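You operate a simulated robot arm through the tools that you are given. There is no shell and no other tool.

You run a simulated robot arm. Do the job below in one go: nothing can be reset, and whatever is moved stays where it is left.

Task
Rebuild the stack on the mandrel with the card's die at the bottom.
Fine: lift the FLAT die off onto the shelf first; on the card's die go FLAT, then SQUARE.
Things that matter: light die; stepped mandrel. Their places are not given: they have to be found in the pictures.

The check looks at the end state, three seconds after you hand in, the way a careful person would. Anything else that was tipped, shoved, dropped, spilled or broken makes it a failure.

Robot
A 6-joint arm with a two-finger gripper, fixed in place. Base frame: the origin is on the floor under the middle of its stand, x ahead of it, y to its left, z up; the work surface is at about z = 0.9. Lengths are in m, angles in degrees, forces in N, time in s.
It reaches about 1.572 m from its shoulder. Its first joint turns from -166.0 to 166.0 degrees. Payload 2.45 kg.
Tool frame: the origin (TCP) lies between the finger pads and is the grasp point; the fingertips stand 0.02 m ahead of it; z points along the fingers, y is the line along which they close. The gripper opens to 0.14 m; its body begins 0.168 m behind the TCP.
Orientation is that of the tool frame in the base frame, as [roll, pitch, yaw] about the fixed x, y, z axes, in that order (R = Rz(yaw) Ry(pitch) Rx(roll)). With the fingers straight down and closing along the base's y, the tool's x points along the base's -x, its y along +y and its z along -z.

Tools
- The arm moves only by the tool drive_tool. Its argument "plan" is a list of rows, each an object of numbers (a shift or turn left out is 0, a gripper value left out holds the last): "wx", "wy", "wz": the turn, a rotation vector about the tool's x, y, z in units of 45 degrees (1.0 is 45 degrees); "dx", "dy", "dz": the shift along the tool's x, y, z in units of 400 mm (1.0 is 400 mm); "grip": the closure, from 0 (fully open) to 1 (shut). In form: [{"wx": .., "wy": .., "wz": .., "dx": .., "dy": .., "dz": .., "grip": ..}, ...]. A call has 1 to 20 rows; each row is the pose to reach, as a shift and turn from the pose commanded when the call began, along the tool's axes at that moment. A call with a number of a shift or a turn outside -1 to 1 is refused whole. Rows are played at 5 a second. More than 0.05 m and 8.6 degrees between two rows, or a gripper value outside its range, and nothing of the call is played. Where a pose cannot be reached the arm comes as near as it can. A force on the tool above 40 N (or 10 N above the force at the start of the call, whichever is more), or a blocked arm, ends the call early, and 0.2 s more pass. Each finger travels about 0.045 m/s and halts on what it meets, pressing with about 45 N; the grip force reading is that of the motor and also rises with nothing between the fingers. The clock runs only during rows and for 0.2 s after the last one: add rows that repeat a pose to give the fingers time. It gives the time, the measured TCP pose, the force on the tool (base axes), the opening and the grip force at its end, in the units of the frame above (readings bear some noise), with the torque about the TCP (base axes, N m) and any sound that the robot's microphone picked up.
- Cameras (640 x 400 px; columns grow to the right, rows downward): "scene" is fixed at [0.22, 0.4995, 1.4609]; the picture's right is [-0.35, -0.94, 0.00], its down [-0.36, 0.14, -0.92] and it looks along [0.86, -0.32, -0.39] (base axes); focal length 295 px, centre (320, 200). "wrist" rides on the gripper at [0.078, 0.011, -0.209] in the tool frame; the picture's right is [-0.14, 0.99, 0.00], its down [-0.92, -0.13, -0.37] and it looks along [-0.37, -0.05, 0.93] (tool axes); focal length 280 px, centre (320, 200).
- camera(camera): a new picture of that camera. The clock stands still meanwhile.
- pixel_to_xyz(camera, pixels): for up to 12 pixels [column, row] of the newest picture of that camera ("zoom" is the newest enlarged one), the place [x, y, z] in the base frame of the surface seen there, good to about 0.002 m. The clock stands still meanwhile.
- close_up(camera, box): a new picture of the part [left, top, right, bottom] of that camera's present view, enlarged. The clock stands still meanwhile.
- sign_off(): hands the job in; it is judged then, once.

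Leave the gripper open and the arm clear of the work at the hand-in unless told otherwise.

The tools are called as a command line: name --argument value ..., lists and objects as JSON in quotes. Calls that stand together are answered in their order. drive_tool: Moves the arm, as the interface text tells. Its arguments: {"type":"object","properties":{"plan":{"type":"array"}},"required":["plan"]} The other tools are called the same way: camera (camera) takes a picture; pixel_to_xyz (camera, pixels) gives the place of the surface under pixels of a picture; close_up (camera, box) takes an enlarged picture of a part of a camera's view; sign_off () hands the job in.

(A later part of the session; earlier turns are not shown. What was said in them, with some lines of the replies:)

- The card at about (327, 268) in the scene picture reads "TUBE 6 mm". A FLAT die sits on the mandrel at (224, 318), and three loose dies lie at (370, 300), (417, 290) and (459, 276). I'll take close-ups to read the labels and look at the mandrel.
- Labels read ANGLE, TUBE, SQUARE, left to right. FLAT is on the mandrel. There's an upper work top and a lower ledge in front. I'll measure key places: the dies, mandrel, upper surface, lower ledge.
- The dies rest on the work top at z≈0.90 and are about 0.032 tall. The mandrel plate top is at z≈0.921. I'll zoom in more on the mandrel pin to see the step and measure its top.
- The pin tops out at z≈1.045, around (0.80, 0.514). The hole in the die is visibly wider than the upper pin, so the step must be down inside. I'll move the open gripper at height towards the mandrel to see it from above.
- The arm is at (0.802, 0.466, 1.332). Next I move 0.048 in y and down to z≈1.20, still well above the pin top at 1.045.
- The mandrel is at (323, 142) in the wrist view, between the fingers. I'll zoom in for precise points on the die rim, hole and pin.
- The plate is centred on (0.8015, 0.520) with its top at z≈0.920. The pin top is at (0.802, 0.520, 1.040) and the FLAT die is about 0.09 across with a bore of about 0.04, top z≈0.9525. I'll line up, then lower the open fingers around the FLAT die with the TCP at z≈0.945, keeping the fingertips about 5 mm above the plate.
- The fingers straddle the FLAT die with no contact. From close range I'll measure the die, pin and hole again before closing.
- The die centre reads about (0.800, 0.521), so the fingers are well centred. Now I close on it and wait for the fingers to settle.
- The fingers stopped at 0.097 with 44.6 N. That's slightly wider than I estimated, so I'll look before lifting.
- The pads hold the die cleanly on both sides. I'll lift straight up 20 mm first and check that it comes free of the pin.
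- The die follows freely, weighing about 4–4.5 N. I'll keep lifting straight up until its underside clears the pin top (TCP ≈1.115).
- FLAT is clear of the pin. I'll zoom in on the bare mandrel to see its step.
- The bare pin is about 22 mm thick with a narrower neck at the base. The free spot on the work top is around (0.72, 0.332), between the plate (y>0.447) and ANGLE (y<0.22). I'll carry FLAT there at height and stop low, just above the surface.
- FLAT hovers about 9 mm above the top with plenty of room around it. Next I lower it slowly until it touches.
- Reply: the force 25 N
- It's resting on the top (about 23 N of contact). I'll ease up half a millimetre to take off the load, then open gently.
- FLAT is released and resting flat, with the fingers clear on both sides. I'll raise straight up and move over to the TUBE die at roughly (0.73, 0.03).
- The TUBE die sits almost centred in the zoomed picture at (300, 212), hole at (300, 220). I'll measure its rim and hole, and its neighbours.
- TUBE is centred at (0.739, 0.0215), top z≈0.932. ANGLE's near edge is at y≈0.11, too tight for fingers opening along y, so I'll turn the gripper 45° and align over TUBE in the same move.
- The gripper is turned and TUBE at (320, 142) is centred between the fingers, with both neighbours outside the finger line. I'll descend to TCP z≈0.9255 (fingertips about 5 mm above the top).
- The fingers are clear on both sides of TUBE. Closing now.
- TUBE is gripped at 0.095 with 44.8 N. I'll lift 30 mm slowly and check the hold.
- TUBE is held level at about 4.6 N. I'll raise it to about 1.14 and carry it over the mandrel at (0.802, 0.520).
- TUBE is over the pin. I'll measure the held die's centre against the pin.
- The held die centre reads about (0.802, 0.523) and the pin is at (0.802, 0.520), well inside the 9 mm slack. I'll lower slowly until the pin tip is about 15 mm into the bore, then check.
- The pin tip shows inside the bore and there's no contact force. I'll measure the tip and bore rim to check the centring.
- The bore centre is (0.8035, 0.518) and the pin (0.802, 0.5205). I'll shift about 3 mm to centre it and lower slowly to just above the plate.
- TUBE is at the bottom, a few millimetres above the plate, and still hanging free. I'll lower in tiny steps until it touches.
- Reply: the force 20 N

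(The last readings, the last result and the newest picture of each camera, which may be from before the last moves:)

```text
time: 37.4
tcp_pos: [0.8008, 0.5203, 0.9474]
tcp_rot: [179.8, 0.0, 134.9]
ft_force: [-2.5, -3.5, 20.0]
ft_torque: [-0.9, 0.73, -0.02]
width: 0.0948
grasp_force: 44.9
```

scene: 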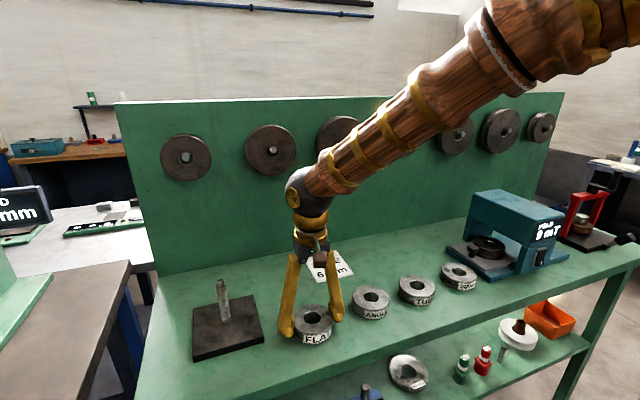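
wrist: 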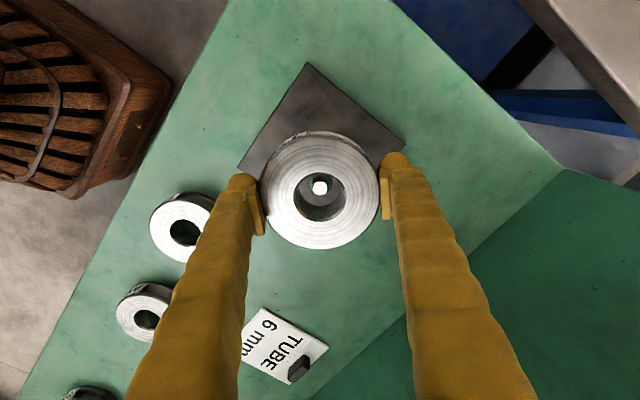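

It's touching the plate (20 N, TCP 0.947). I'll ease off and open gently.

drive_tool --plan '[{"dz": -0.001, "grip": 1}, {"dz": -0.0015, "grip": 1}, {"dz": -0.0015, "grip": 0.27}, {"dz": -0.0015, "grip": 0.22}, {"dz": -0.0015, "grip": 0.17}, {"dz": -0.0015, "grip": 0.12}, {"dz": -0.0015, "grip": 0.12}]'

close_up --camera "scene" --box '[170, 250, 290, 360]'

camera --camera "wrist"

pixel_to_xyz --camera "wrist" --pixels '[[264, 190], [378, 190], [320, 140], [280, 230], [360, 230], [281, 152], [360, 152], [275, 200], [365, 200], [300, 230], [295, 190], [346, 190]]'

```text
time: 39.0
tcp_pos: [0.7996, 0.5213, 0.9471]
tcp_rot: [-179.9, 0.1, 135.1]
ft_force: [-0.2, 0.1, -0.7]
ft_torque: [0.01, 0.03, -0.03]
width: 0.1233
grasp_force: 0.0
```

```text
3.64 times, centred on (230, 305) of scene
```

zoom: 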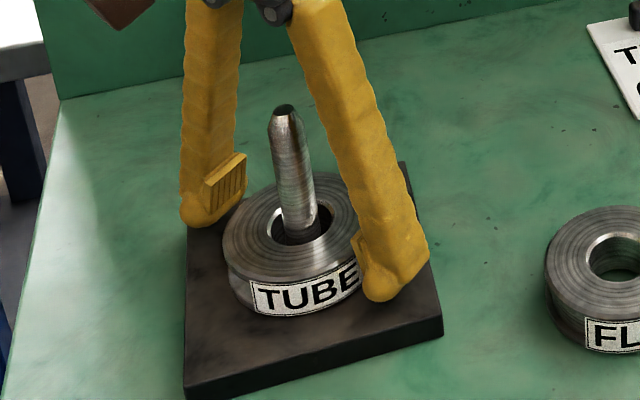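

```text
taken
```

wrist: 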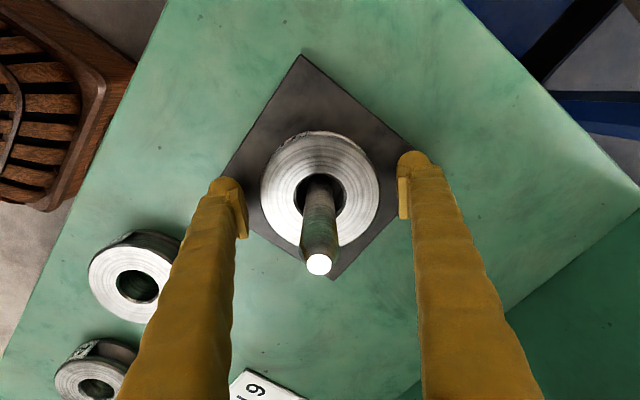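

```text
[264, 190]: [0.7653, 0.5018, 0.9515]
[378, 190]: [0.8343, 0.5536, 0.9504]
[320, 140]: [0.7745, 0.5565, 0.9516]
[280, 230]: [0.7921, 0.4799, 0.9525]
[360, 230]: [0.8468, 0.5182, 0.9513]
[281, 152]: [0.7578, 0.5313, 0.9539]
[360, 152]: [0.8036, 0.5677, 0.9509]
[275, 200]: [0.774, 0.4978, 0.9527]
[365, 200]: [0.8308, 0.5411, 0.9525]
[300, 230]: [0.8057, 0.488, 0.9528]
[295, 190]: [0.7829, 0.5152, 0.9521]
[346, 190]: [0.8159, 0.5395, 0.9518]
```

TUBE is seated level, with its top at z≈0.952 all round and its centre on the pin. I'll raise straight up past the pin and move back over FLAT at (0.72, 0.332).

drive_tool --plan '[{"dz": -0.03}, {"dz": -0.09}, {"dz": -0.17}, {"dz": -0.26}, {"dz": -0.35}, {"dz": -0.43}, {"dz": -0.48}, {"dz": -0.48, "dx": -0.03, "dy": -0.07}, {"dz": -0.48, "dx": -0.065, "dy": -0.16}, {"dz": -0.48, "dx": -0.1, "dy": -0.25}, {"dz": -0.48, "dx": -0.135, "dy": -0.34}, {"dz": -0.48, "dx": -0.17, "dy": -0.42}, {"dz": -0.48, "dx": -0.191, "dy": -0.474}, {"dz": -0.48, "dx": -0.191, "dy": -0.474}]'

camera --camera "wrist"

close_up --camera "wrist" --box '[240, 90, 400, 200]'

close_up --camera "scene" --box '[170, 250, 290, 360]'

```text
time: 42.0
tcp_pos: [0.7185, 0.332, 1.1378]
tcp_rot: [-179.9, -0.1, 135.0]
ft_force: [0.5, 0.1, 0.5]
ft_torque: [0.05, 0.03, -0.01]
width: 0.1232
grasp_force: 0.0
```

```text
taken
```

wrist: 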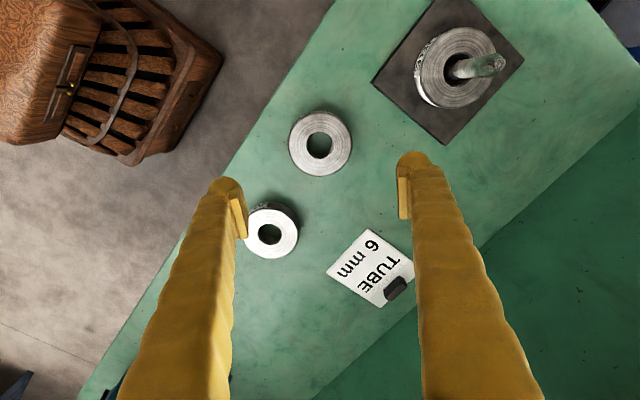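

```text
3.64 times, centred on (320, 145) of wrist
```

zoom: 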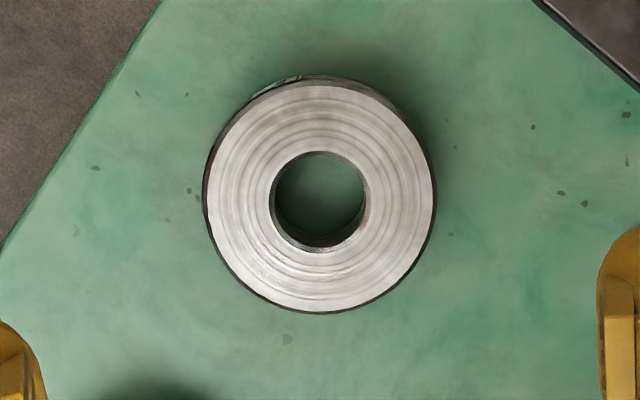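

```text
3.64 times, centred on (230, 305) of scene
```

zoom: 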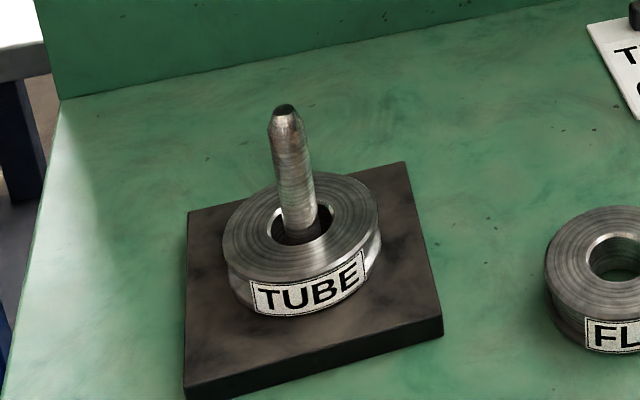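

TUBE looks right on the mandrel. I'll measure FLAT's centre from here (wrist pixel ≈(320, 144)).

pixel_to_xyz --camera "wrist" --pixels '[[291, 144], [349, 144], [320, 116], [320, 173], [300, 164], [340, 164], [300, 124], [340, 124], [309, 145], [332, 145], [320, 160], [262, 228]]'

```text
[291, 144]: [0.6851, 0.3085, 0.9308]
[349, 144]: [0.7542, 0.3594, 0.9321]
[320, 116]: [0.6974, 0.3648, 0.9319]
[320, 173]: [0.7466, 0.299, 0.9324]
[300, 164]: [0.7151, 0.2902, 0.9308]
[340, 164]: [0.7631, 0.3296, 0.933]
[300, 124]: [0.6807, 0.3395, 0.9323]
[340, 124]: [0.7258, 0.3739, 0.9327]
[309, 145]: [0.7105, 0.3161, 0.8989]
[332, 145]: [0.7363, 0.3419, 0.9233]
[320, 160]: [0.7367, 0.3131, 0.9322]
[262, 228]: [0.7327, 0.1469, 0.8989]
```

FLAT's centre is (0.721, 0.333), and I'm within about 1 mm. I'll descend around it to TCP z≈0.926.

drive_tool --plan '[{"dy": 0.0035, "dz": 0.08}, {"dy": 0.0035, "dz": 0.17}, {"dy": 0.0035, "dz": 0.26}, {"dy": 0.0035, "dz": 0.35}, {"dy": 0.0035, "dz": 0.42}, {"dy": 0.0035, "dz": 0.47}, {"dy": 0.0035, "dz": 0.505}, {"dy": 0.0035, "dz": 0.525}, {"dy": 0.0035, "dz": 0.531}, {"dy": 0.0035, "dz": 0.531}]'

camera --camera "wrist"

```text
time: 44.2
tcp_pos: [0.7201, 0.3335, 0.9257]
tcp_rot: [180.0, 0.0, 135.0]
ft_force: [0.6, -0.1, -0.5]
ft_torque: [-0.01, 0.03, -0.02]
width: 0.1232
grasp_force: 0.0
```

```text
taken
```

wrist: 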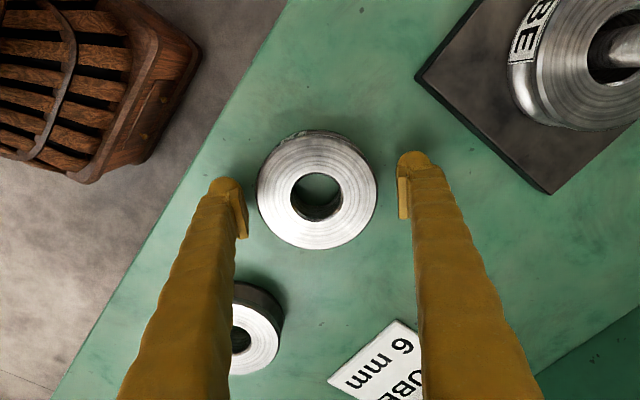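

FLAT is between the fingers but about 1–2 mm nearer the left one. I'll shift 1.4 mm to centre and close.

drive_tool --plan '[{"dy": -0.0035, "grip": 0.12}, {"dy": -0.0035, "grip": 0.2}, {"dy": -0.0035, "grip": 0.28}, {"dy": -0.0035, "grip": 0.34}, {"dy": -0.0035, "grip": 1}, {"dy": -0.0035, "grip": 1}, {"dy": -0.0035, "grip": 1}, {"dy": -0.0035, "grip": 1}]'

close_up --camera "wrist" --box '[220, 110, 420, 280]'

```text
time: 46.0
tcp_pos: [0.7199, 0.3318, 0.9255]
tcp_rot: [180.0, 0.0, 135.0]
ft_force: [-1.4, -0.6, 4.1]
ft_torque: [-0.1, 0.1, -0.12]
width: 0.0956
grasp_force: 44.7
```

```text
2.35 times, centred on (320, 195) of wrist
```

zoom: 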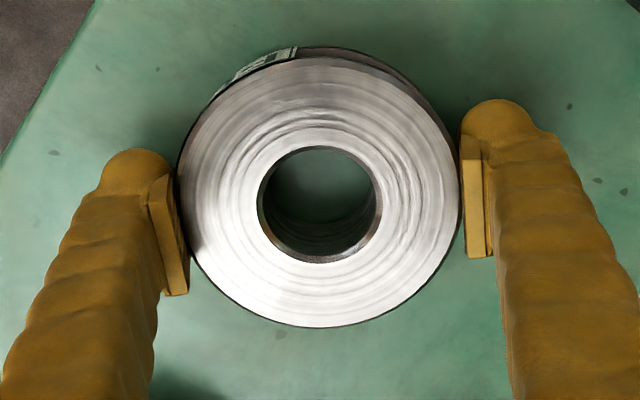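

FLAT is gripped squarely. I'll lift it to about 1.14 and carry it back over the mandrel.

drive_tool --plan '[{"dz": -0.02, "grip": 1}, {"dz": -0.06}, {"dz": -0.13}, {"dz": -0.21}, {"dz": -0.3}, {"dz": -0.39}, {"dz": -0.48}, {"dz": -0.535}, {"dz": -0.535, "dx": 0.03, "dy": 0.07}, {"dz": -0.535, "dx": 0.065, "dy": 0.16}, {"dz": -0.535, "dx": 0.1, "dy": 0.25}, {"dz": -0.535, "dx": 0.135, "dy": 0.34}, {"dz": -0.535, "dx": 0.17, "dy": 0.42}, {"dz": -0.535, "dx": 0.191, "dy": 0.475}, {"dz": -0.535, "dx": 0.191, "dy": 0.475}]'

camera --camera "wrist"

close_up --camera "scene" --box '[160, 180, 300, 370]'

```text
time: 49.2
tcp_pos: [0.7993, 0.5215, 1.1397]
tcp_rot: [-180.0, 0.0, 135.0]
ft_force: [-0.8, 0.3, -4.1]
ft_torque: [0.02, 0.03, 0.0]
width: 0.0953
grasp_force: 44.7
```

```text
taken
```

wrist: 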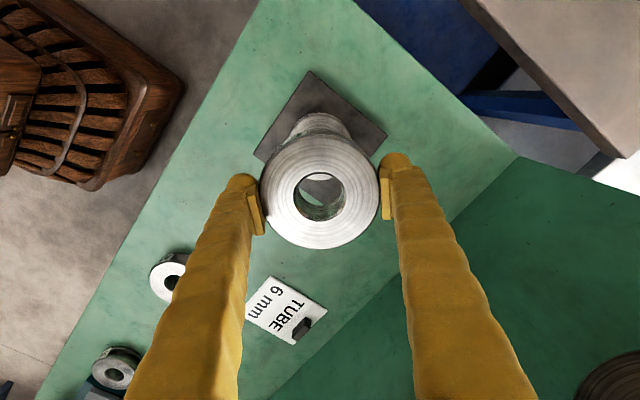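

```text
2.11 times, centred on (230, 275) of scene
```

zoom: 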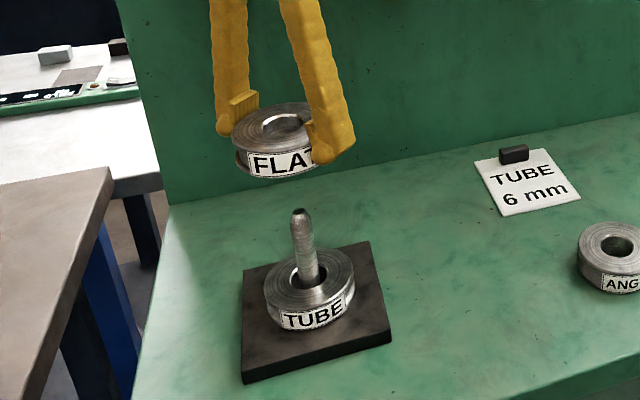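

FLAT is over the pin with TUBE seated below. I'll lower until the pin tip enters the bore and check the centring.

drive_tool --plan '[{"dz": 0.05}, {"dz": 0.1}, {"dz": 0.14}, {"dz": 0.165}, {"dz": 0.185}, {"dz": 0.205}, {"dz": 0.225}, {"dz": 0.225}]'

camera --camera "wrist"

pixel_to_xyz --camera "wrist" --pixels '[[320, 188], [316, 188], [324, 190], [320, 182], [292, 197], [348, 197], [320, 170], [320, 224], [300, 177], [340, 177], [300, 217], [340, 217]]'

close_up --camera "wrist" --box '[220, 110, 420, 270]'

```text
time: 51.0
tcp_pos: [0.7997, 0.5213, 1.0486]
tcp_rot: [-180.0, 0.0, 134.9]
ft_force: [1.0, 0.2, -4.6]
ft_torque: [-0.04, 0.0, -0.01]
width: 0.0952
grasp_force: 45.2
```

```text
taken
```

wrist: 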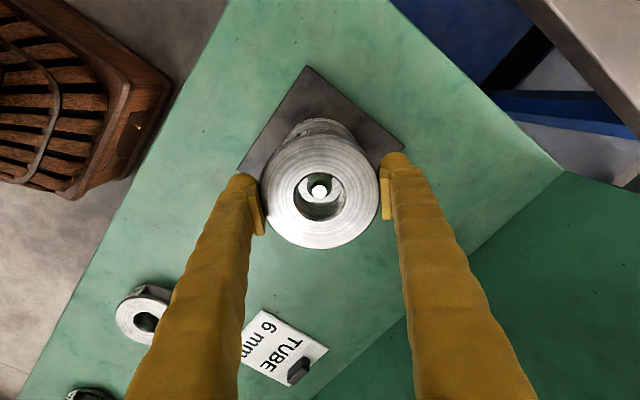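

```text
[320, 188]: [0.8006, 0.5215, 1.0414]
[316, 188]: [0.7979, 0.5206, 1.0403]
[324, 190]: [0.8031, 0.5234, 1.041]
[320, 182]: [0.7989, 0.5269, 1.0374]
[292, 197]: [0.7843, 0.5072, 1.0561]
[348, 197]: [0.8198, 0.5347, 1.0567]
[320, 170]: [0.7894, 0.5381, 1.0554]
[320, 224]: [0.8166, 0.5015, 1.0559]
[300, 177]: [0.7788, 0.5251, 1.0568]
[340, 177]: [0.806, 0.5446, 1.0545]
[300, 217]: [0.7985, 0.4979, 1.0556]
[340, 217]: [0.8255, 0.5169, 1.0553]
```

```text
2.50 times, centred on (320, 190) of wrist
```

zoom: 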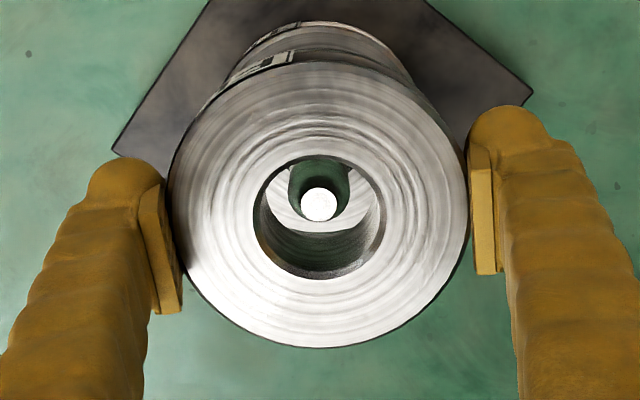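

FLAT's bore centre is (0.8023, 0.5208) and the pin is at about (0.802, 0.5205), so it's well centred. I'll lower slowly to about 4 mm above TUBE's top.

drive_tool --plan '[{"dz": 0.03}, {"dz": 0.06}, {"dz": 0.09}, {"dz": 0.12}, {"dz": 0.145}, {"dz": 0.16}, {"dz": 0.168}, {"dz": 0.168}]'

close_up --camera "scene" --box '[170, 250, 290, 360]'

```text
time: 52.8
tcp_pos: [0.8002, 0.5217, 0.9844]
tcp_rot: [-180.0, 0.0, 135.0]
ft_force: [0.5, 0.1, -3.9]
ft_torque: [0.02, 0.0, -0.01]
width: 0.0952
grasp_force: 44.9
```

```text
3.64 times, centred on (230, 305) of scene
```

zoom: 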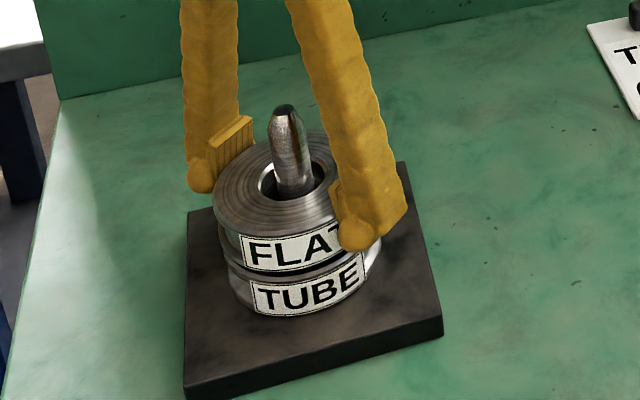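

It's free and a few millimetres above TUBE. Lowering in tiny steps.

drive_tool --plan '[{"dz": 0.003}, {"dz": 0.006}, {"dz": 0.008}, {"dz": 0.01}, {"dz": 0.01}]'

```text
time: 54.0
tcp_pos: [0.7999, 0.5207, 0.9794]
tcp_rot: [180.0, 0.0, 135.0]
ft_force: [-0.3, -0.6, -3.4]
ft_torque: [-0.04, 0.0, -0.01]
width: 0.0948
grasp_force: 45.0
```

Still hanging free (−3.4 N) at 0.979. I'll go another millimetre or so in small steps.

drive_tool --plan '[{"dz": 0.001}, {"dz": 0.002}, {"dz": 0.003}, {"dz": 0.003}]'

```text
time: 55.0
tcp_pos: [0.8003, 0.5214, 0.9791]
tcp_rot: [179.9, 0.0, 134.9]
ft_force: [-0.4, -0.9, 18.1]
ft_torque: [-0.71, 0.57, -0.12]
width: 0.095
grasp_force: 44.9
```

Contact now (18 N at TCP 0.979), which matches FLAT resting on TUBE. I'll ease off and open gently.

drive_tool --plan '[{"dz": -0.001, "grip": 1}, {"dz": -0.0015, "grip": 1}, {"dz": -0.0015, "grip": 0.27}, {"dz": -0.0015, "grip": 0.22}, {"dz": -0.0015, "grip": 0.17}, {"dz": -0.0015, "grip": 0.12}, {"dz": -0.0015, "grip": 0.12}]'

close_up --camera "scene" --box '[170, 250, 290, 360]'

camera --camera "wrist"

pixel_to_xyz --camera "wrist" --pixels '[[264, 190], [378, 190], [320, 140], [280, 230], [360, 230], [281, 152], [360, 152], [275, 200], [365, 200], [300, 235], [295, 190], [346, 190]]'

```text
time: 56.6
tcp_pos: [0.8007, 0.5212, 0.9785]
tcp_rot: [179.9, 0.0, 135.0]
ft_force: [-0.6, -0.2, -0.3]
ft_torque: [0.0, 0.0, -0.01]
width: 0.1234
grasp_force: 0.1
```

```text
3.64 times, centred on (230, 305) of scene
```

zoom: 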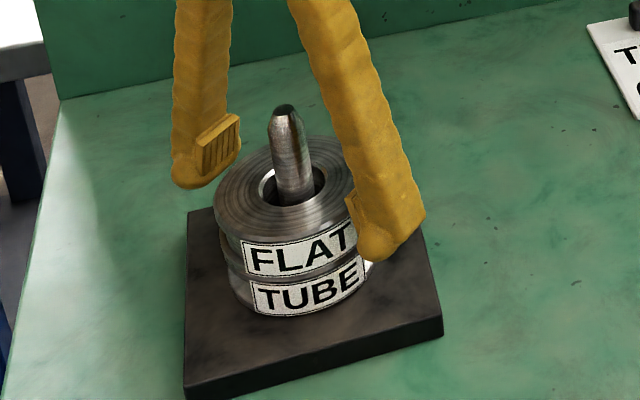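

```text
taken
```

wrist: 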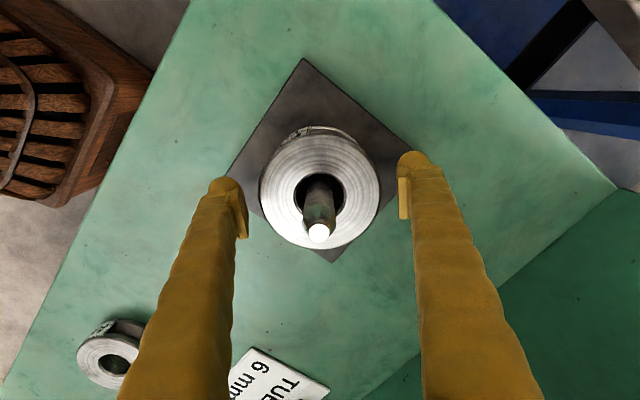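

```text
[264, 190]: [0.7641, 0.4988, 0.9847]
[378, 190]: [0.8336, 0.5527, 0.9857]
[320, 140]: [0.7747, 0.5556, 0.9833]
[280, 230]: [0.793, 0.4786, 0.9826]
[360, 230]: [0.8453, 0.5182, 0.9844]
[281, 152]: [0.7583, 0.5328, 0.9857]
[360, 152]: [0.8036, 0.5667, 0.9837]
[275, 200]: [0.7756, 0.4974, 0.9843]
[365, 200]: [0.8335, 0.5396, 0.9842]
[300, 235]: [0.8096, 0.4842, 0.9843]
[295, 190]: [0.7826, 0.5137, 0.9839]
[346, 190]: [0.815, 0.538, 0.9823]
```

FLAT sits level on TUBE (top z≈0.984 all round) and the pin is centred in its bore. I'll raise clear of the pin and head for SQUARE.

drive_tool --plan '[{"dz": -0.03}, {"dz": -0.09}, {"dz": -0.17}, {"dz": -0.26}, {"dz": -0.35}, {"dz": -0.42}, {"dz": -0.42, "dx": -0.04, "dy": -0.05}, {"dz": -0.42, "dx": -0.1, "dy": -0.12}, {"dz": -0.42, "dx": -0.16, "dy": -0.195}, {"dz": -0.42, "dx": -0.22, "dy": -0.27}, {"dz": -0.42, "dx": -0.28, "dy": -0.34}, {"dz": -0.42, "dx": -0.34, "dy": -0.41}, {"dz": -0.42, "dx": -0.4, "dy": -0.485}, {"dz": -0.42, "dx": -0.46, "dy": -0.56}, {"dz": -0.42, "dx": -0.52, "dy": -0.63}, {"dz": -0.42, "dx": -0.52, "dy": -0.63}]'

camera --camera "scene"

```text
time: 60.0
tcp_pos: [0.7694, 0.1949, 1.1465]
tcp_rot: [180.0, 0.0, 135.0]
ft_force: [0.3, 0.1, -0.3]
ft_torque: [0.01, -0.01, 0.01]
width: 0.1231
grasp_force: 0.0
```

```text
taken
```

scene: 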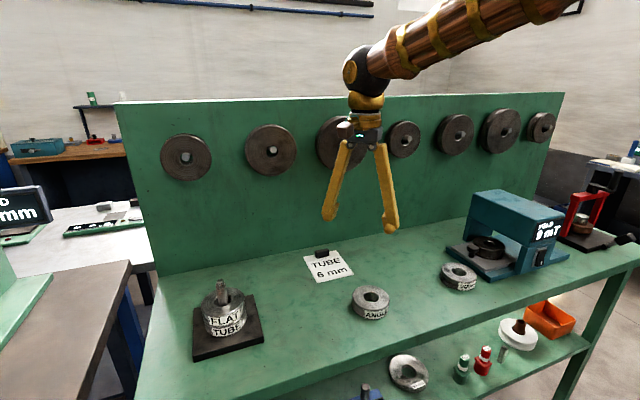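

The stack on the mandrel reads FLAT over TUBE, and the path is clear. Continuing to above SQUARE near (0.742, −0.13).

drive_tool --plan '[{"dx": -0.04, "dy": -0.05}, {"dx": -0.1, "dy": -0.12}, {"dx": -0.16, "dy": -0.19}, {"dx": -0.22, "dy": -0.26}, {"dx": -0.28, "dy": -0.33}, {"dx": -0.34, "dy": -0.4}, {"dx": -0.4, "dy": -0.47}, {"dx": -0.46, "dy": -0.545}, {"dx": -0.527, "dy": -0.622}, {"dx": -0.527, "dy": -0.622}]'

camera --camera "wrist"

close_up --camera "wrist" --box '[240, 90, 400, 200]'

```text
time: 62.2
tcp_pos: [0.7424, -0.1295, 1.1454]
tcp_rot: [179.9, -0.1, 135.0]
ft_force: [-0.6, -0.3, -0.8]
ft_torque: [0.01, -0.03, -0.02]
width: 0.1231
grasp_force: 0.1
```

```text
taken
```

wrist: 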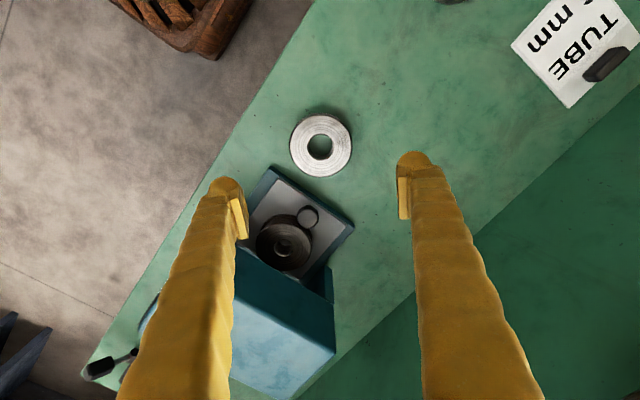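

```text
3.64 times, centred on (320, 145) of wrist
```

zoom: 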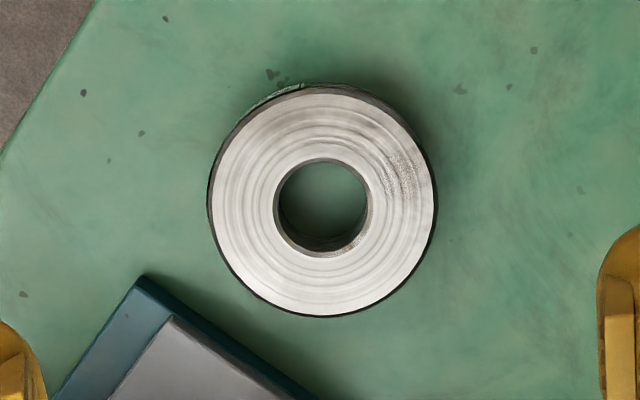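

SQUARE is at (320, 146), but the blue device's base corner at about (271, 167) is near where the left finger will go. I'll measure SQUARE and the device before descending.

pixel_to_xyz --camera "wrist" --pixels '[[291, 146], [349, 146], [320, 118], [320, 174], [300, 166], [340, 166], [300, 126], [340, 126], [272, 168], [352, 220], [274, 178], [240, 220]]'

pixel_to_xyz --camera "wrist" --pixels '[[334, 290], [334, 345], [300, 285], [260, 265], [310, 217], [285, 240], [354, 228], [330, 270], [258, 195], [290, 188], [320, 205], [270, 330]]'

pixel_to_xyz --camera "scene" --pixels '[[477, 195], [472, 225], [535, 220], [550, 212], [520, 265], [490, 280], [449, 251], [475, 258], [515, 230], [500, 195], [490, 245], [465, 240]]'

```text
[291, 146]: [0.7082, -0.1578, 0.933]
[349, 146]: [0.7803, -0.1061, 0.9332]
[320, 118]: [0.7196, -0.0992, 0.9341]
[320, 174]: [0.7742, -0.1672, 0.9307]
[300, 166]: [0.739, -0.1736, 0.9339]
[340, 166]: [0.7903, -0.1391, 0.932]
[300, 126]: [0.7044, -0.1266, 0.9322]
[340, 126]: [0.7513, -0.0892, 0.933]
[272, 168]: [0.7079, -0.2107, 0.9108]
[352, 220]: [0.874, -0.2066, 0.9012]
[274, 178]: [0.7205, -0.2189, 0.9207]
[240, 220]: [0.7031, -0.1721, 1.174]
```

```text
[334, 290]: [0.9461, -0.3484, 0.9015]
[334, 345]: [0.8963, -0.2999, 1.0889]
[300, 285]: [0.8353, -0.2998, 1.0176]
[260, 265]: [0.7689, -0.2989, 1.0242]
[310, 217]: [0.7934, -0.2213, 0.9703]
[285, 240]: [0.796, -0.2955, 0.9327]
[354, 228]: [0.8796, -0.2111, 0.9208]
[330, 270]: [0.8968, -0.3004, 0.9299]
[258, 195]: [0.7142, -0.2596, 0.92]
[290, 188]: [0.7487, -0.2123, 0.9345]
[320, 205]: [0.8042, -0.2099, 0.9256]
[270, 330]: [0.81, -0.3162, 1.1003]
```

```text
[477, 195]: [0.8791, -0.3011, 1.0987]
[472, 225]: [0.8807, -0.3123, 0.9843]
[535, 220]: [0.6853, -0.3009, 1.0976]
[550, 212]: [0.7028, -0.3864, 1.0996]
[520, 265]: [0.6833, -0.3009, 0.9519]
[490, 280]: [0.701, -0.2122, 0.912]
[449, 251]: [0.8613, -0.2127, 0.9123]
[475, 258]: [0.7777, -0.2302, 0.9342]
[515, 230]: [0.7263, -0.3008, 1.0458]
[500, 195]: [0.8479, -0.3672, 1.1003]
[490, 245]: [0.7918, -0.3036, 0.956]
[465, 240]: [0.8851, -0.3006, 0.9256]
```

SQUARE is centred at (0.746, −0.132). The device's base front edge runs at y≈−0.2105 from x≈0.70, too close for a diagonal finger. I'll turn a further 45° so the fingers close along x, well clear of the device, and align.

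drive_tool --plan '[{"wz": 0.15, "dx": -0.004, "dy": 0.001}, {"wz": 0.3, "dx": -0.008, "dy": 0.002}, {"wz": 0.45, "dx": -0.0113, "dy": 0.0028}, {"wz": 0.6, "dx": -0.0113, "dy": 0.0028}, {"wz": 0.75, "dx": -0.0113, "dy": 0.0028}, {"wz": 0.9, "dx": -0.0113, "dy": 0.0028}, {"wz": 1.0, "dx": -0.0113, "dy": 0.0028}, {"wz": 1.0, "dx": -0.0113, "dy": 0.0028}]'

camera --camera "wrist"

close_up --camera "wrist" --box '[240, 90, 400, 200]'

```text
time: 64.0
tcp_pos: [0.7461, -0.1323, 1.1456]
tcp_rot: [-180.0, 0.0, 89.9]
ft_force: [-1.1, 0.1, -0.3]
ft_torque: [0.03, -0.01, 0.01]
width: 0.1233
grasp_force: 0.1
```

```text
taken
```

wrist: 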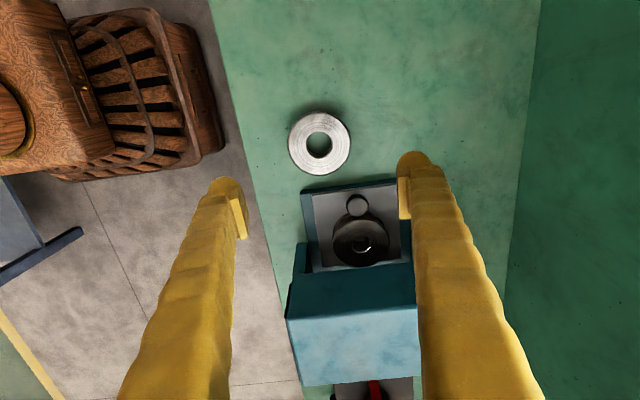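

```text
3.64 times, centred on (320, 145) of wrist
```

zoom: 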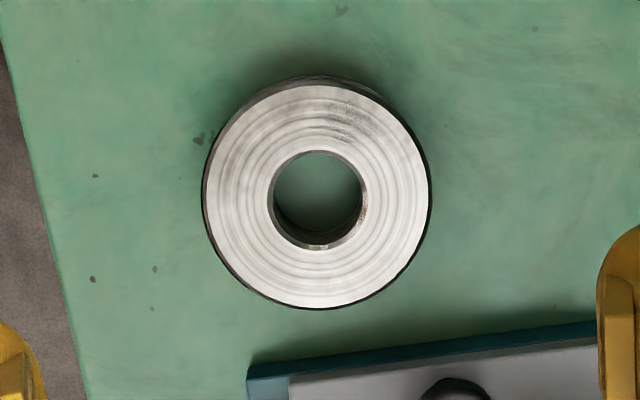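

SQUARE is centred at about (319, 144), and the device base is clear below the finger line. Quick re-measure from this angle.

pixel_to_xyz --camera "wrist" --pixels '[[291, 144], [348, 144], [319, 117], [319, 172], [300, 164], [339, 164], [300, 124], [339, 124], [305, 192], [400, 178], [250, 165], [400, 145]]'

```text
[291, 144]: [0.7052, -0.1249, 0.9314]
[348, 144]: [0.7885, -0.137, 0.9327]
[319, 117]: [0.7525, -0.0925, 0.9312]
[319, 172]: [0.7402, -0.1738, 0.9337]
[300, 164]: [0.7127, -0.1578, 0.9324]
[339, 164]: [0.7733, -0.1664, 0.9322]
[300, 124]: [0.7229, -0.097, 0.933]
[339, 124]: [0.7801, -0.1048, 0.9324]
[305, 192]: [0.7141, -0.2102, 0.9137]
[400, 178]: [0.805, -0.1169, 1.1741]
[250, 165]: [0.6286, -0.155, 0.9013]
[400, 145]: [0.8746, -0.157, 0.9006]
```

Centre (0.747, −0.132). I'll descend around SQUARE to TCP z≈0.926.

drive_tool --plan '[{"dx": 0.0015, "dy": 0.0025, "dz": 0.08}, {"dx": 0.0015, "dy": 0.0025, "dz": 0.17}, {"dx": 0.0015, "dy": 0.0025, "dz": 0.26}, {"dx": 0.0015, "dy": 0.0025, "dz": 0.35}, {"dx": 0.0015, "dy": 0.0025, "dz": 0.43}, {"dx": 0.0015, "dy": 0.0025, "dz": 0.49}, {"dx": 0.0015, "dy": 0.0025, "dz": 0.525}, {"dx": 0.0015, "dy": 0.0025, "dz": 0.545}, {"dx": 0.0015, "dy": 0.0025, "dz": 0.551}, {"dx": 0.0015, "dy": 0.0025, "dz": 0.551}]'

camera --camera "wrist"

close_up --camera "scene" --box '[380, 200, 550, 310]'

```text
time: 66.2
tcp_pos: [0.7477, -0.1326, 0.9242]
tcp_rot: [179.9, 0.0, 90.0]
ft_force: [0.1, -1.3, -0.9]
ft_torque: [0.01, 0.02, 0.03]
width: 0.123
grasp_force: 0.0
```

```text
taken
```

wrist: 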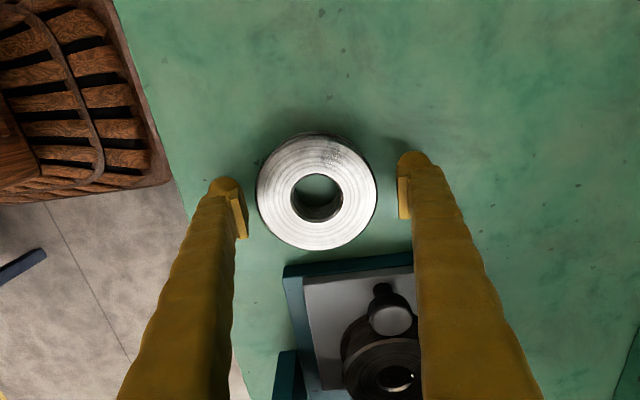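

```text
3.64 times, centred on (465, 255) of scene
```

zoom: 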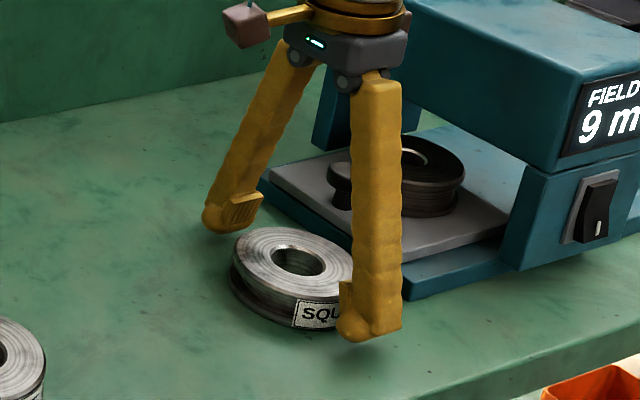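

The fingers are clear of the device. SQUARE sits about 3 px (≈2.5 mm) to the left of the finger centre, so I'll shift that way and close.

drive_tool --plan '[{"dy": -0.006, "grip": 0.12}, {"dy": -0.006, "grip": 0.12}, {"dy": -0.006, "grip": 0.2}, {"dy": -0.006, "grip": 0.28}, {"dy": -0.006, "grip": 0.34}, {"dy": -0.006, "grip": 1}, {"dy": -0.006, "grip": 1}, {"dy": -0.006, "grip": 1}, {"dy": -0.006, "grip": 1}]'

close_up --camera "wrist" --box '[220, 110, 420, 280]'

```text
time: 68.2
tcp_pos: [0.7437, -0.1319, 0.9257]
tcp_rot: [179.9, 0.0, 90.0]
ft_force: [-1.9, 0.1, 1.8]
ft_torque: [0.02, 0.16, 0.0]
width: 0.0922
grasp_force: 44.3
```

```text
2.35 times, centred on (320, 195) of wrist
```

zoom: 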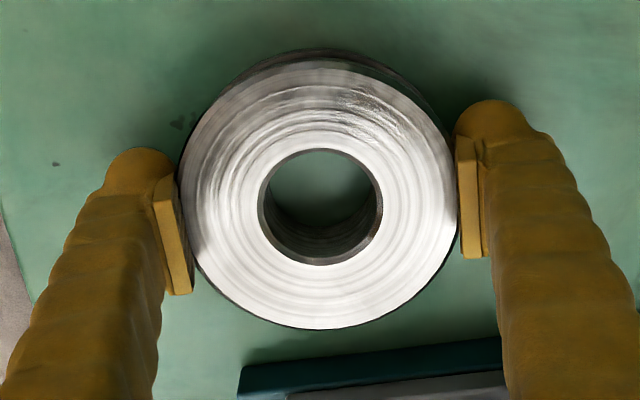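

SQUARE is gripped at 0.092 with 44 N. I'll lift 30 mm slowly and check the hold and weight.

drive_tool --plan '[{"dz": -0.01, "grip": 1}, {"dz": -0.03}, {"dz": -0.05}, {"dz": -0.075}, {"dz": -0.075}, {"dz": -0.075}]'

close_up --camera "scene" --box '[380, 200, 550, 310]'

close_up --camera "wrist" --box '[220, 110, 420, 280]'

```text
time: 69.6
tcp_pos: [0.7444, -0.1313, 0.9544]
tcp_rot: [180.0, -0.1, 90.1]
ft_force: [-0.5, -0.5, -4.8]
ft_torque: [0.04, -0.02, -0.02]
width: 0.0924
grasp_force: 44.9
```

```text
3.64 times, centred on (465, 255) of scene
```

zoom: 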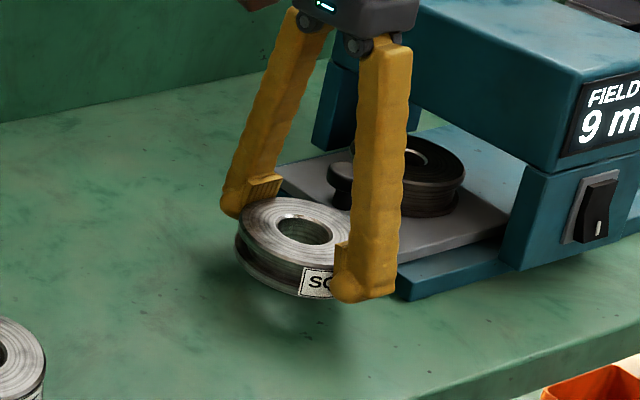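

```text
2.35 times, centred on (320, 195) of wrist
```

zoom: 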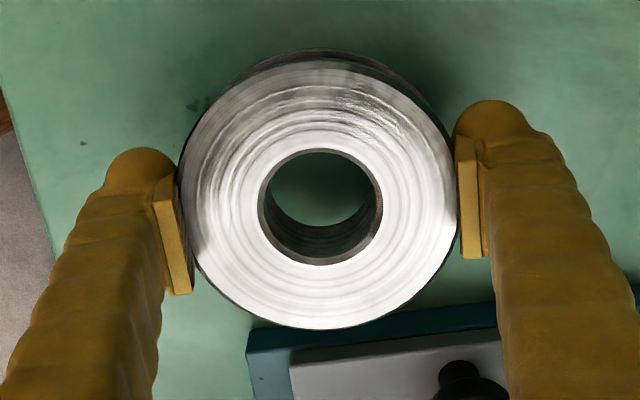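

SQUARE is held level at about 4.8 N. I'll raise it to about 1.155 and carry it towards the mandrel in two stages.

drive_tool --plan '[{"dz": -0.1}, {"dz": -0.2}, {"dz": -0.3}, {"dz": -0.4}, {"dz": -0.5}, {"dz": -0.5, "dx": 0.06}, {"dz": -0.5, "dx": 0.15, "dy": 0.01}, {"dz": -0.5, "dx": 0.25, "dy": 0.02}, {"dz": -0.5, "dx": 0.35, "dy": 0.03}, {"dz": -0.5, "dx": 0.45, "dy": 0.04}, {"dz": -0.5, "dx": 0.55, "dy": 0.05}, {"dz": -0.5, "dx": 0.65, "dy": 0.06}, {"dz": -0.5, "dx": 0.75, "dy": 0.07}, {"dz": -0.5, "dx": 0.83, "dy": 0.07}, {"dz": -0.5, "dx": 0.83, "dy": 0.07}]'

```text
time: 72.8
tcp_pos: [0.772, 0.2013, 1.1563]
tcp_rot: [180.0, 0.0, 90.0]
ft_force: [0.2, 0.7, -3.7]
ft_torque: [0.03, 0.0, 0.01]
width: 0.0921
grasp_force: 44.9
```

SQUARE is at (0.772, 0.201, 1.156) and still held. On to above the mandrel.

drive_tool --plan '[{"dx": 0.06}, {"dx": 0.15, "dy": 0.01}, {"dx": 0.25, "dy": 0.02}, {"dx": 0.35, "dy": 0.03}, {"dx": 0.45, "dy": 0.04}, {"dx": 0.55, "dy": 0.05}, {"dx": 0.65, "dy": 0.06}, {"dx": 0.74, "dy": 0.071}, {"dx": 0.8, "dy": 0.071}, {"dx": 0.8, "dy": 0.071}]'

camera --camera "wrist"

close_up --camera "scene" --box '[160, 180, 300, 370]'

```text
time: 75.0
tcp_pos: [0.8017, 0.5204, 1.155]
tcp_rot: [180.0, 0.0, 90.0]
ft_force: [-0.2, 0.3, -2.7]
ft_torque: [-0.01, 0.04, 0.02]
width: 0.092
grasp_force: 45.2
```

```text
taken
```

wrist: 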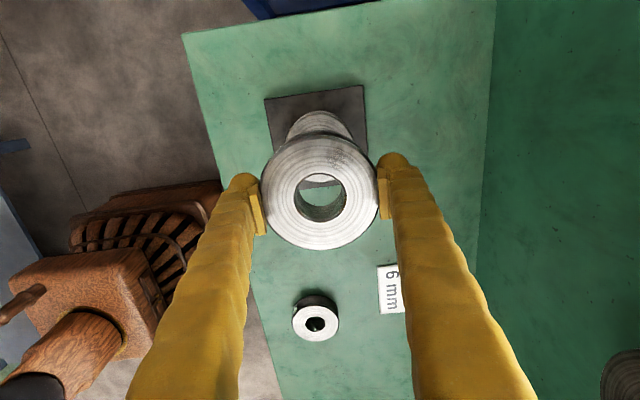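

```text
2.11 times, centred on (230, 275) of scene
```

zoom: 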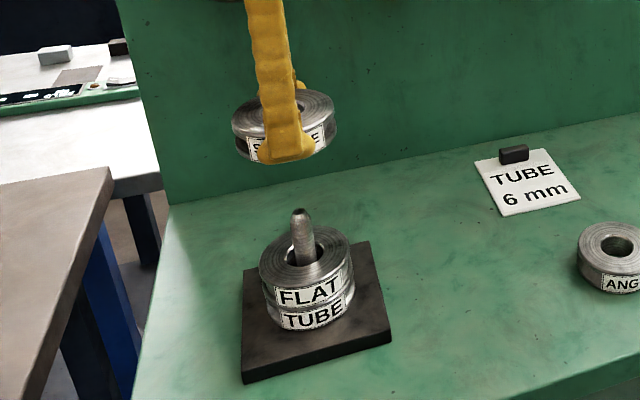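

SQUARE is above the pin. I'll lower until the tip enters the bore and check the centring.

drive_tool --plan '[{"dz": 0.05}, {"dz": 0.1}, {"dz": 0.15}, {"dz": 0.185}, {"dz": 0.21}, {"dz": 0.235}, {"dz": 0.258}, {"dz": 0.258}]'

camera --camera "wrist"

pixel_to_xyz --camera "wrist" --pixels '[[320, 191], [316, 191], [324, 191], [320, 186], [292, 197], [348, 197], [320, 170], [320, 224], [300, 177], [340, 177], [300, 217], [340, 217]]'

close_up --camera "wrist" --box '[220, 110, 420, 270]'

```text
time: 76.8
tcp_pos: [0.8016, 0.5215, 1.0512]
tcp_rot: [-180.0, 0.0, 90.0]
ft_force: [0.2, 0.2, -3.9]
ft_torque: [-0.02, 0.02, 0.01]
width: 0.0921
grasp_force: 44.7
```

```text
taken
```

wrist: 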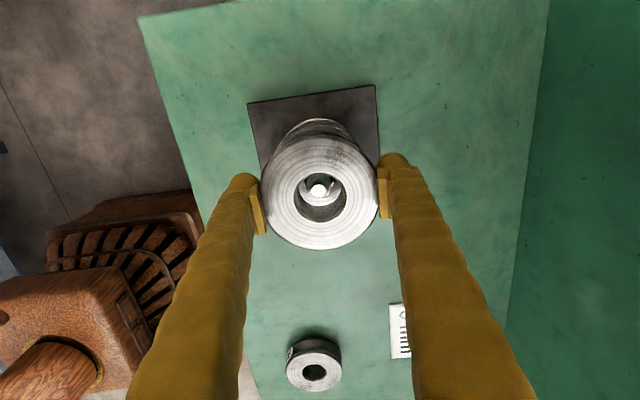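

```text
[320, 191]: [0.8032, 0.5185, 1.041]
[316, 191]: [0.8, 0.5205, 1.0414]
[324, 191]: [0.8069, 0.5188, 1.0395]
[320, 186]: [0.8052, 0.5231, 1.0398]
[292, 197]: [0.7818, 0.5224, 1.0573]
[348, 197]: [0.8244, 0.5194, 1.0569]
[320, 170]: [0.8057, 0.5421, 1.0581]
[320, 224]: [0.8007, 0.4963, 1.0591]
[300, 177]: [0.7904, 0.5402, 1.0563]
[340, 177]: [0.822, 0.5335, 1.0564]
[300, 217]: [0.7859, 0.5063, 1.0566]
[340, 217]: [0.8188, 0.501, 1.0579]
```

```text
2.50 times, centred on (320, 190) of wrist
```

zoom: 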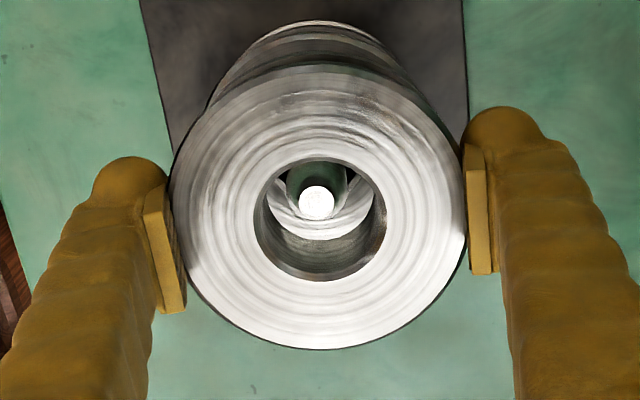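

The bore centre is (0.8037, 0.520) and the pin about (0.802, 0.5205). I'll nudge 2 mm and lower to about 4 mm above FLAT's top.

drive_tool --plan '[{"dx": 0.001, "dy": -0.0045}, {"dx": 0.001, "dy": -0.0045, "dz": 0.025}, {"dx": 0.001, "dy": -0.0045, "dz": 0.05}, {"dx": 0.001, "dy": -0.0045, "dz": 0.07}, {"dx": 0.001, "dy": -0.0045, "dz": 0.085}, {"dx": 0.001, "dy": -0.0045, "dz": 0.095}, {"dx": 0.001, "dy": -0.0045, "dz": 0.095}]'

close_up --camera "scene" --box '[170, 240, 290, 350]'

```text
time: 78.4
tcp_pos: [0.7995, 0.5215, 1.0148]
tcp_rot: [180.0, 0.0, 90.0]
ft_force: [0.6, 0.4, -4.0]
ft_torque: [0.0, 0.04, 0.0]
width: 0.0919
grasp_force: 44.8
```

```text
3.64 times, centred on (230, 295) of scene
```

zoom: 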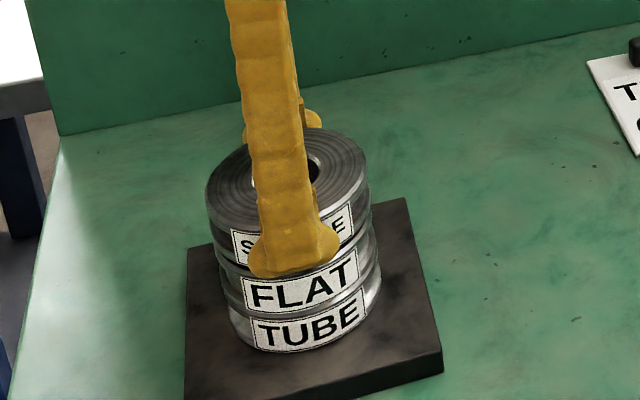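

It's hanging free (−4 N) just above FLAT. Lowering in tiny steps to touch.

drive_tool --plan '[{"dz": 0.003}, {"dz": 0.006}, {"dz": 0.008}, {"dz": 0.009}, {"dz": 0.009}]'

```text
time: 79.6
tcp_pos: [0.7988, 0.5217, 1.0114]
tcp_rot: [179.9, 0.0, 89.9]
ft_force: [0.7, 0.2, -4.1]
ft_torque: [-0.01, -0.01, 0.02]
width: 0.0922
grasp_force: 45.3
```

Still free at 1.011. A bit further, in sub-millimetre steps.

drive_tool --plan '[{"dz": 0.001}, {"dz": 0.002}, {"dz": 0.003}, {"dz": 0.003}]'

```text
time: 80.6
tcp_pos: [0.7995, 0.521, 1.0105]
tcp_rot: [179.9, -0.1, 90.0]
ft_force: [3.5, 4.1, 11.2]
ft_torque: [-0.08, -0.18, 0.1]
width: 0.0919
grasp_force: 44.9
```

Contact (about 15 N change) at 1.0105, which matches SQUARE resting on FLAT. I'll ease slightly and open gently.

drive_tool --plan '[{"dz": -0.0005, "grip": 1}, {"dz": -0.0005, "grip": 0.3}, {"dz": -0.0005, "grip": 0.25}, {"dz": -0.0005, "grip": 0.2}, {"dz": -0.0005, "grip": 0.15}, {"dz": -0.0005, "grip": 0.12}, {"dz": -0.0005, "grip": 0.12}]'

close_up --camera "scene" --box '[170, 240, 290, 350]'

camera --camera "wrist"

pixel_to_xyz --camera "wrist" --pixels '[[266, 190], [376, 190], [320, 142], [280, 228], [360, 228], [283, 154], [358, 154], [275, 200], [365, 200], [320, 240], [320, 205], [310, 205]]'

```text
time: 82.2
tcp_pos: [0.7997, 0.5204, 1.0106]
tcp_rot: [-180.0, 0.0, 90.1]
ft_force: [0.3, 0.9, -0.2]
ft_torque: [0.05, 0.0, 0.0]
width: 0.1232
grasp_force: 0.0
```

```text
3.64 times, centred on (230, 295) of scene
```

zoom: 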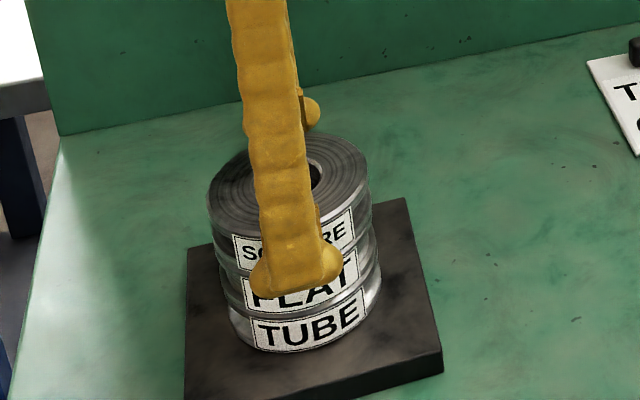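

```text
taken
```

wrist: 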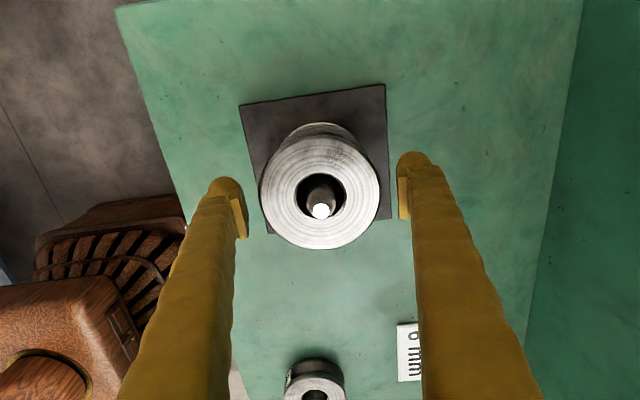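

```text
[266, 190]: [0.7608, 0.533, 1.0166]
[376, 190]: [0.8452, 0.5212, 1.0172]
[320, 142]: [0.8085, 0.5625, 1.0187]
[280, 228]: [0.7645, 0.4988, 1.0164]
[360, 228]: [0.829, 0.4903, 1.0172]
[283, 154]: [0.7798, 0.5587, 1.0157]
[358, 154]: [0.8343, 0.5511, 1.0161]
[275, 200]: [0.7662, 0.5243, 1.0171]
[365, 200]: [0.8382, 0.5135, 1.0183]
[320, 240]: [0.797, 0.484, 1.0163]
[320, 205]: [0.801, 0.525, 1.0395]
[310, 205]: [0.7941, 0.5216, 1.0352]
```

SQUARE's top is level at z≈1.017 all round with the pin centred in its bore. I'll raise straight up, slowly at first, until well clear.

drive_tool --plan '[{"dz": -0.02}, {"dz": -0.06}, {"dz": -0.12}, {"dz": -0.2}, {"dz": -0.3}, {"dz": -0.4}, {"dz": -0.5}, {"dz": -0.6}, {"dz": -0.7}, {"dz": -0.7, "grip": 0}, {"dz": -0.7, "dx": -0.1, "grip": 0}, {"dz": -0.7, "dx": -0.2, "dy": -0.03}, {"dz": -0.7, "dx": -0.3, "dy": -0.06}, {"dz": -0.7, "dx": -0.4, "dy": -0.1}, {"dz": -0.7, "dx": -0.5, "dy": -0.14}, {"dz": -0.7, "dx": -0.6, "dy": -0.18}, {"dz": -0.7, "dx": -0.7, "dy": -0.22}, {"dz": -0.7, "dx": -0.8, "dy": -0.26}, {"dz": -0.7, "dx": -0.9, "dy": -0.3}, {"dz": -0.7, "dx": -0.9, "dy": -0.3}]'

camera --camera "scene"

close_up --camera "scene" --box '[170, 250, 290, 360]'

close_up --camera "scene" --box '[290, 230, 560, 400]'

```text
time: 86.4
tcp_pos: [0.6805, 0.1604, 1.2905]
tcp_rot: [180.0, 0.0, 90.0]
ft_force: [-0.8, 0.9, 0.6]
ft_torque: [0.02, 0.0, -0.04]
width: 0.1401
grasp_force: 0.0
```

```text
taken
```

scene: 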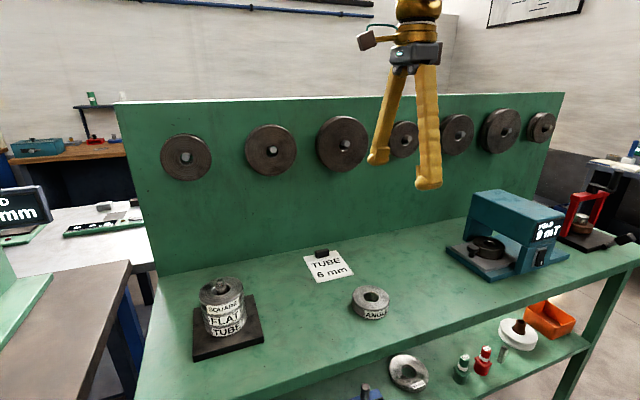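

```text
3.64 times, centred on (230, 305) of scene
```

zoom: 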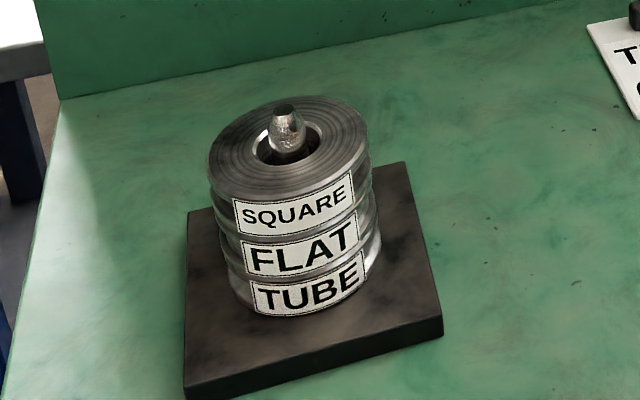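

```text
2.35 times, centred on (425, 315) of scene
```

zoom: 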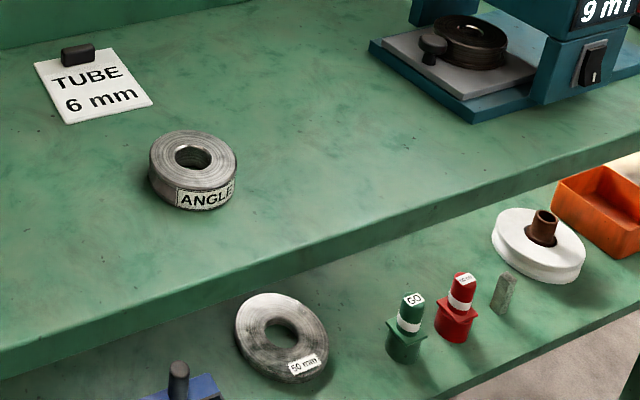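

The stack reads TUBE at the bottom, then FLAT, then SQUARE. The tops are level at 0.952, 0.984 and 1.017, so all three are fully seated. ANGLE, the card and the devices are where they were, the gripper is open at 0.140, and the arm is clear. Handing in.

sign_off

```text
The job is handed in.
```

The stack is rebuilt on the mandrel and handed in: TUBE (the card's die) at the bottom, then FLAT, then SQUARE. I don't have the check's result yet.

- **Seating:** all three dies sit level. Their tops measured about 0.952, 0.984 and 1.017 m, one die height (0.032 m) apart, so none is caught on the mandrel.
- **FLAT:** I took "the shelf" to mean the work top beside the mandrel, not the lower ledge. FLAT waited there while TUBE went on, and nothing was left behind.
- **Rest of the bench:** in the last picture ANGLE, the card and the other equipment look where they started. The arm is clear with the gripper fully open.
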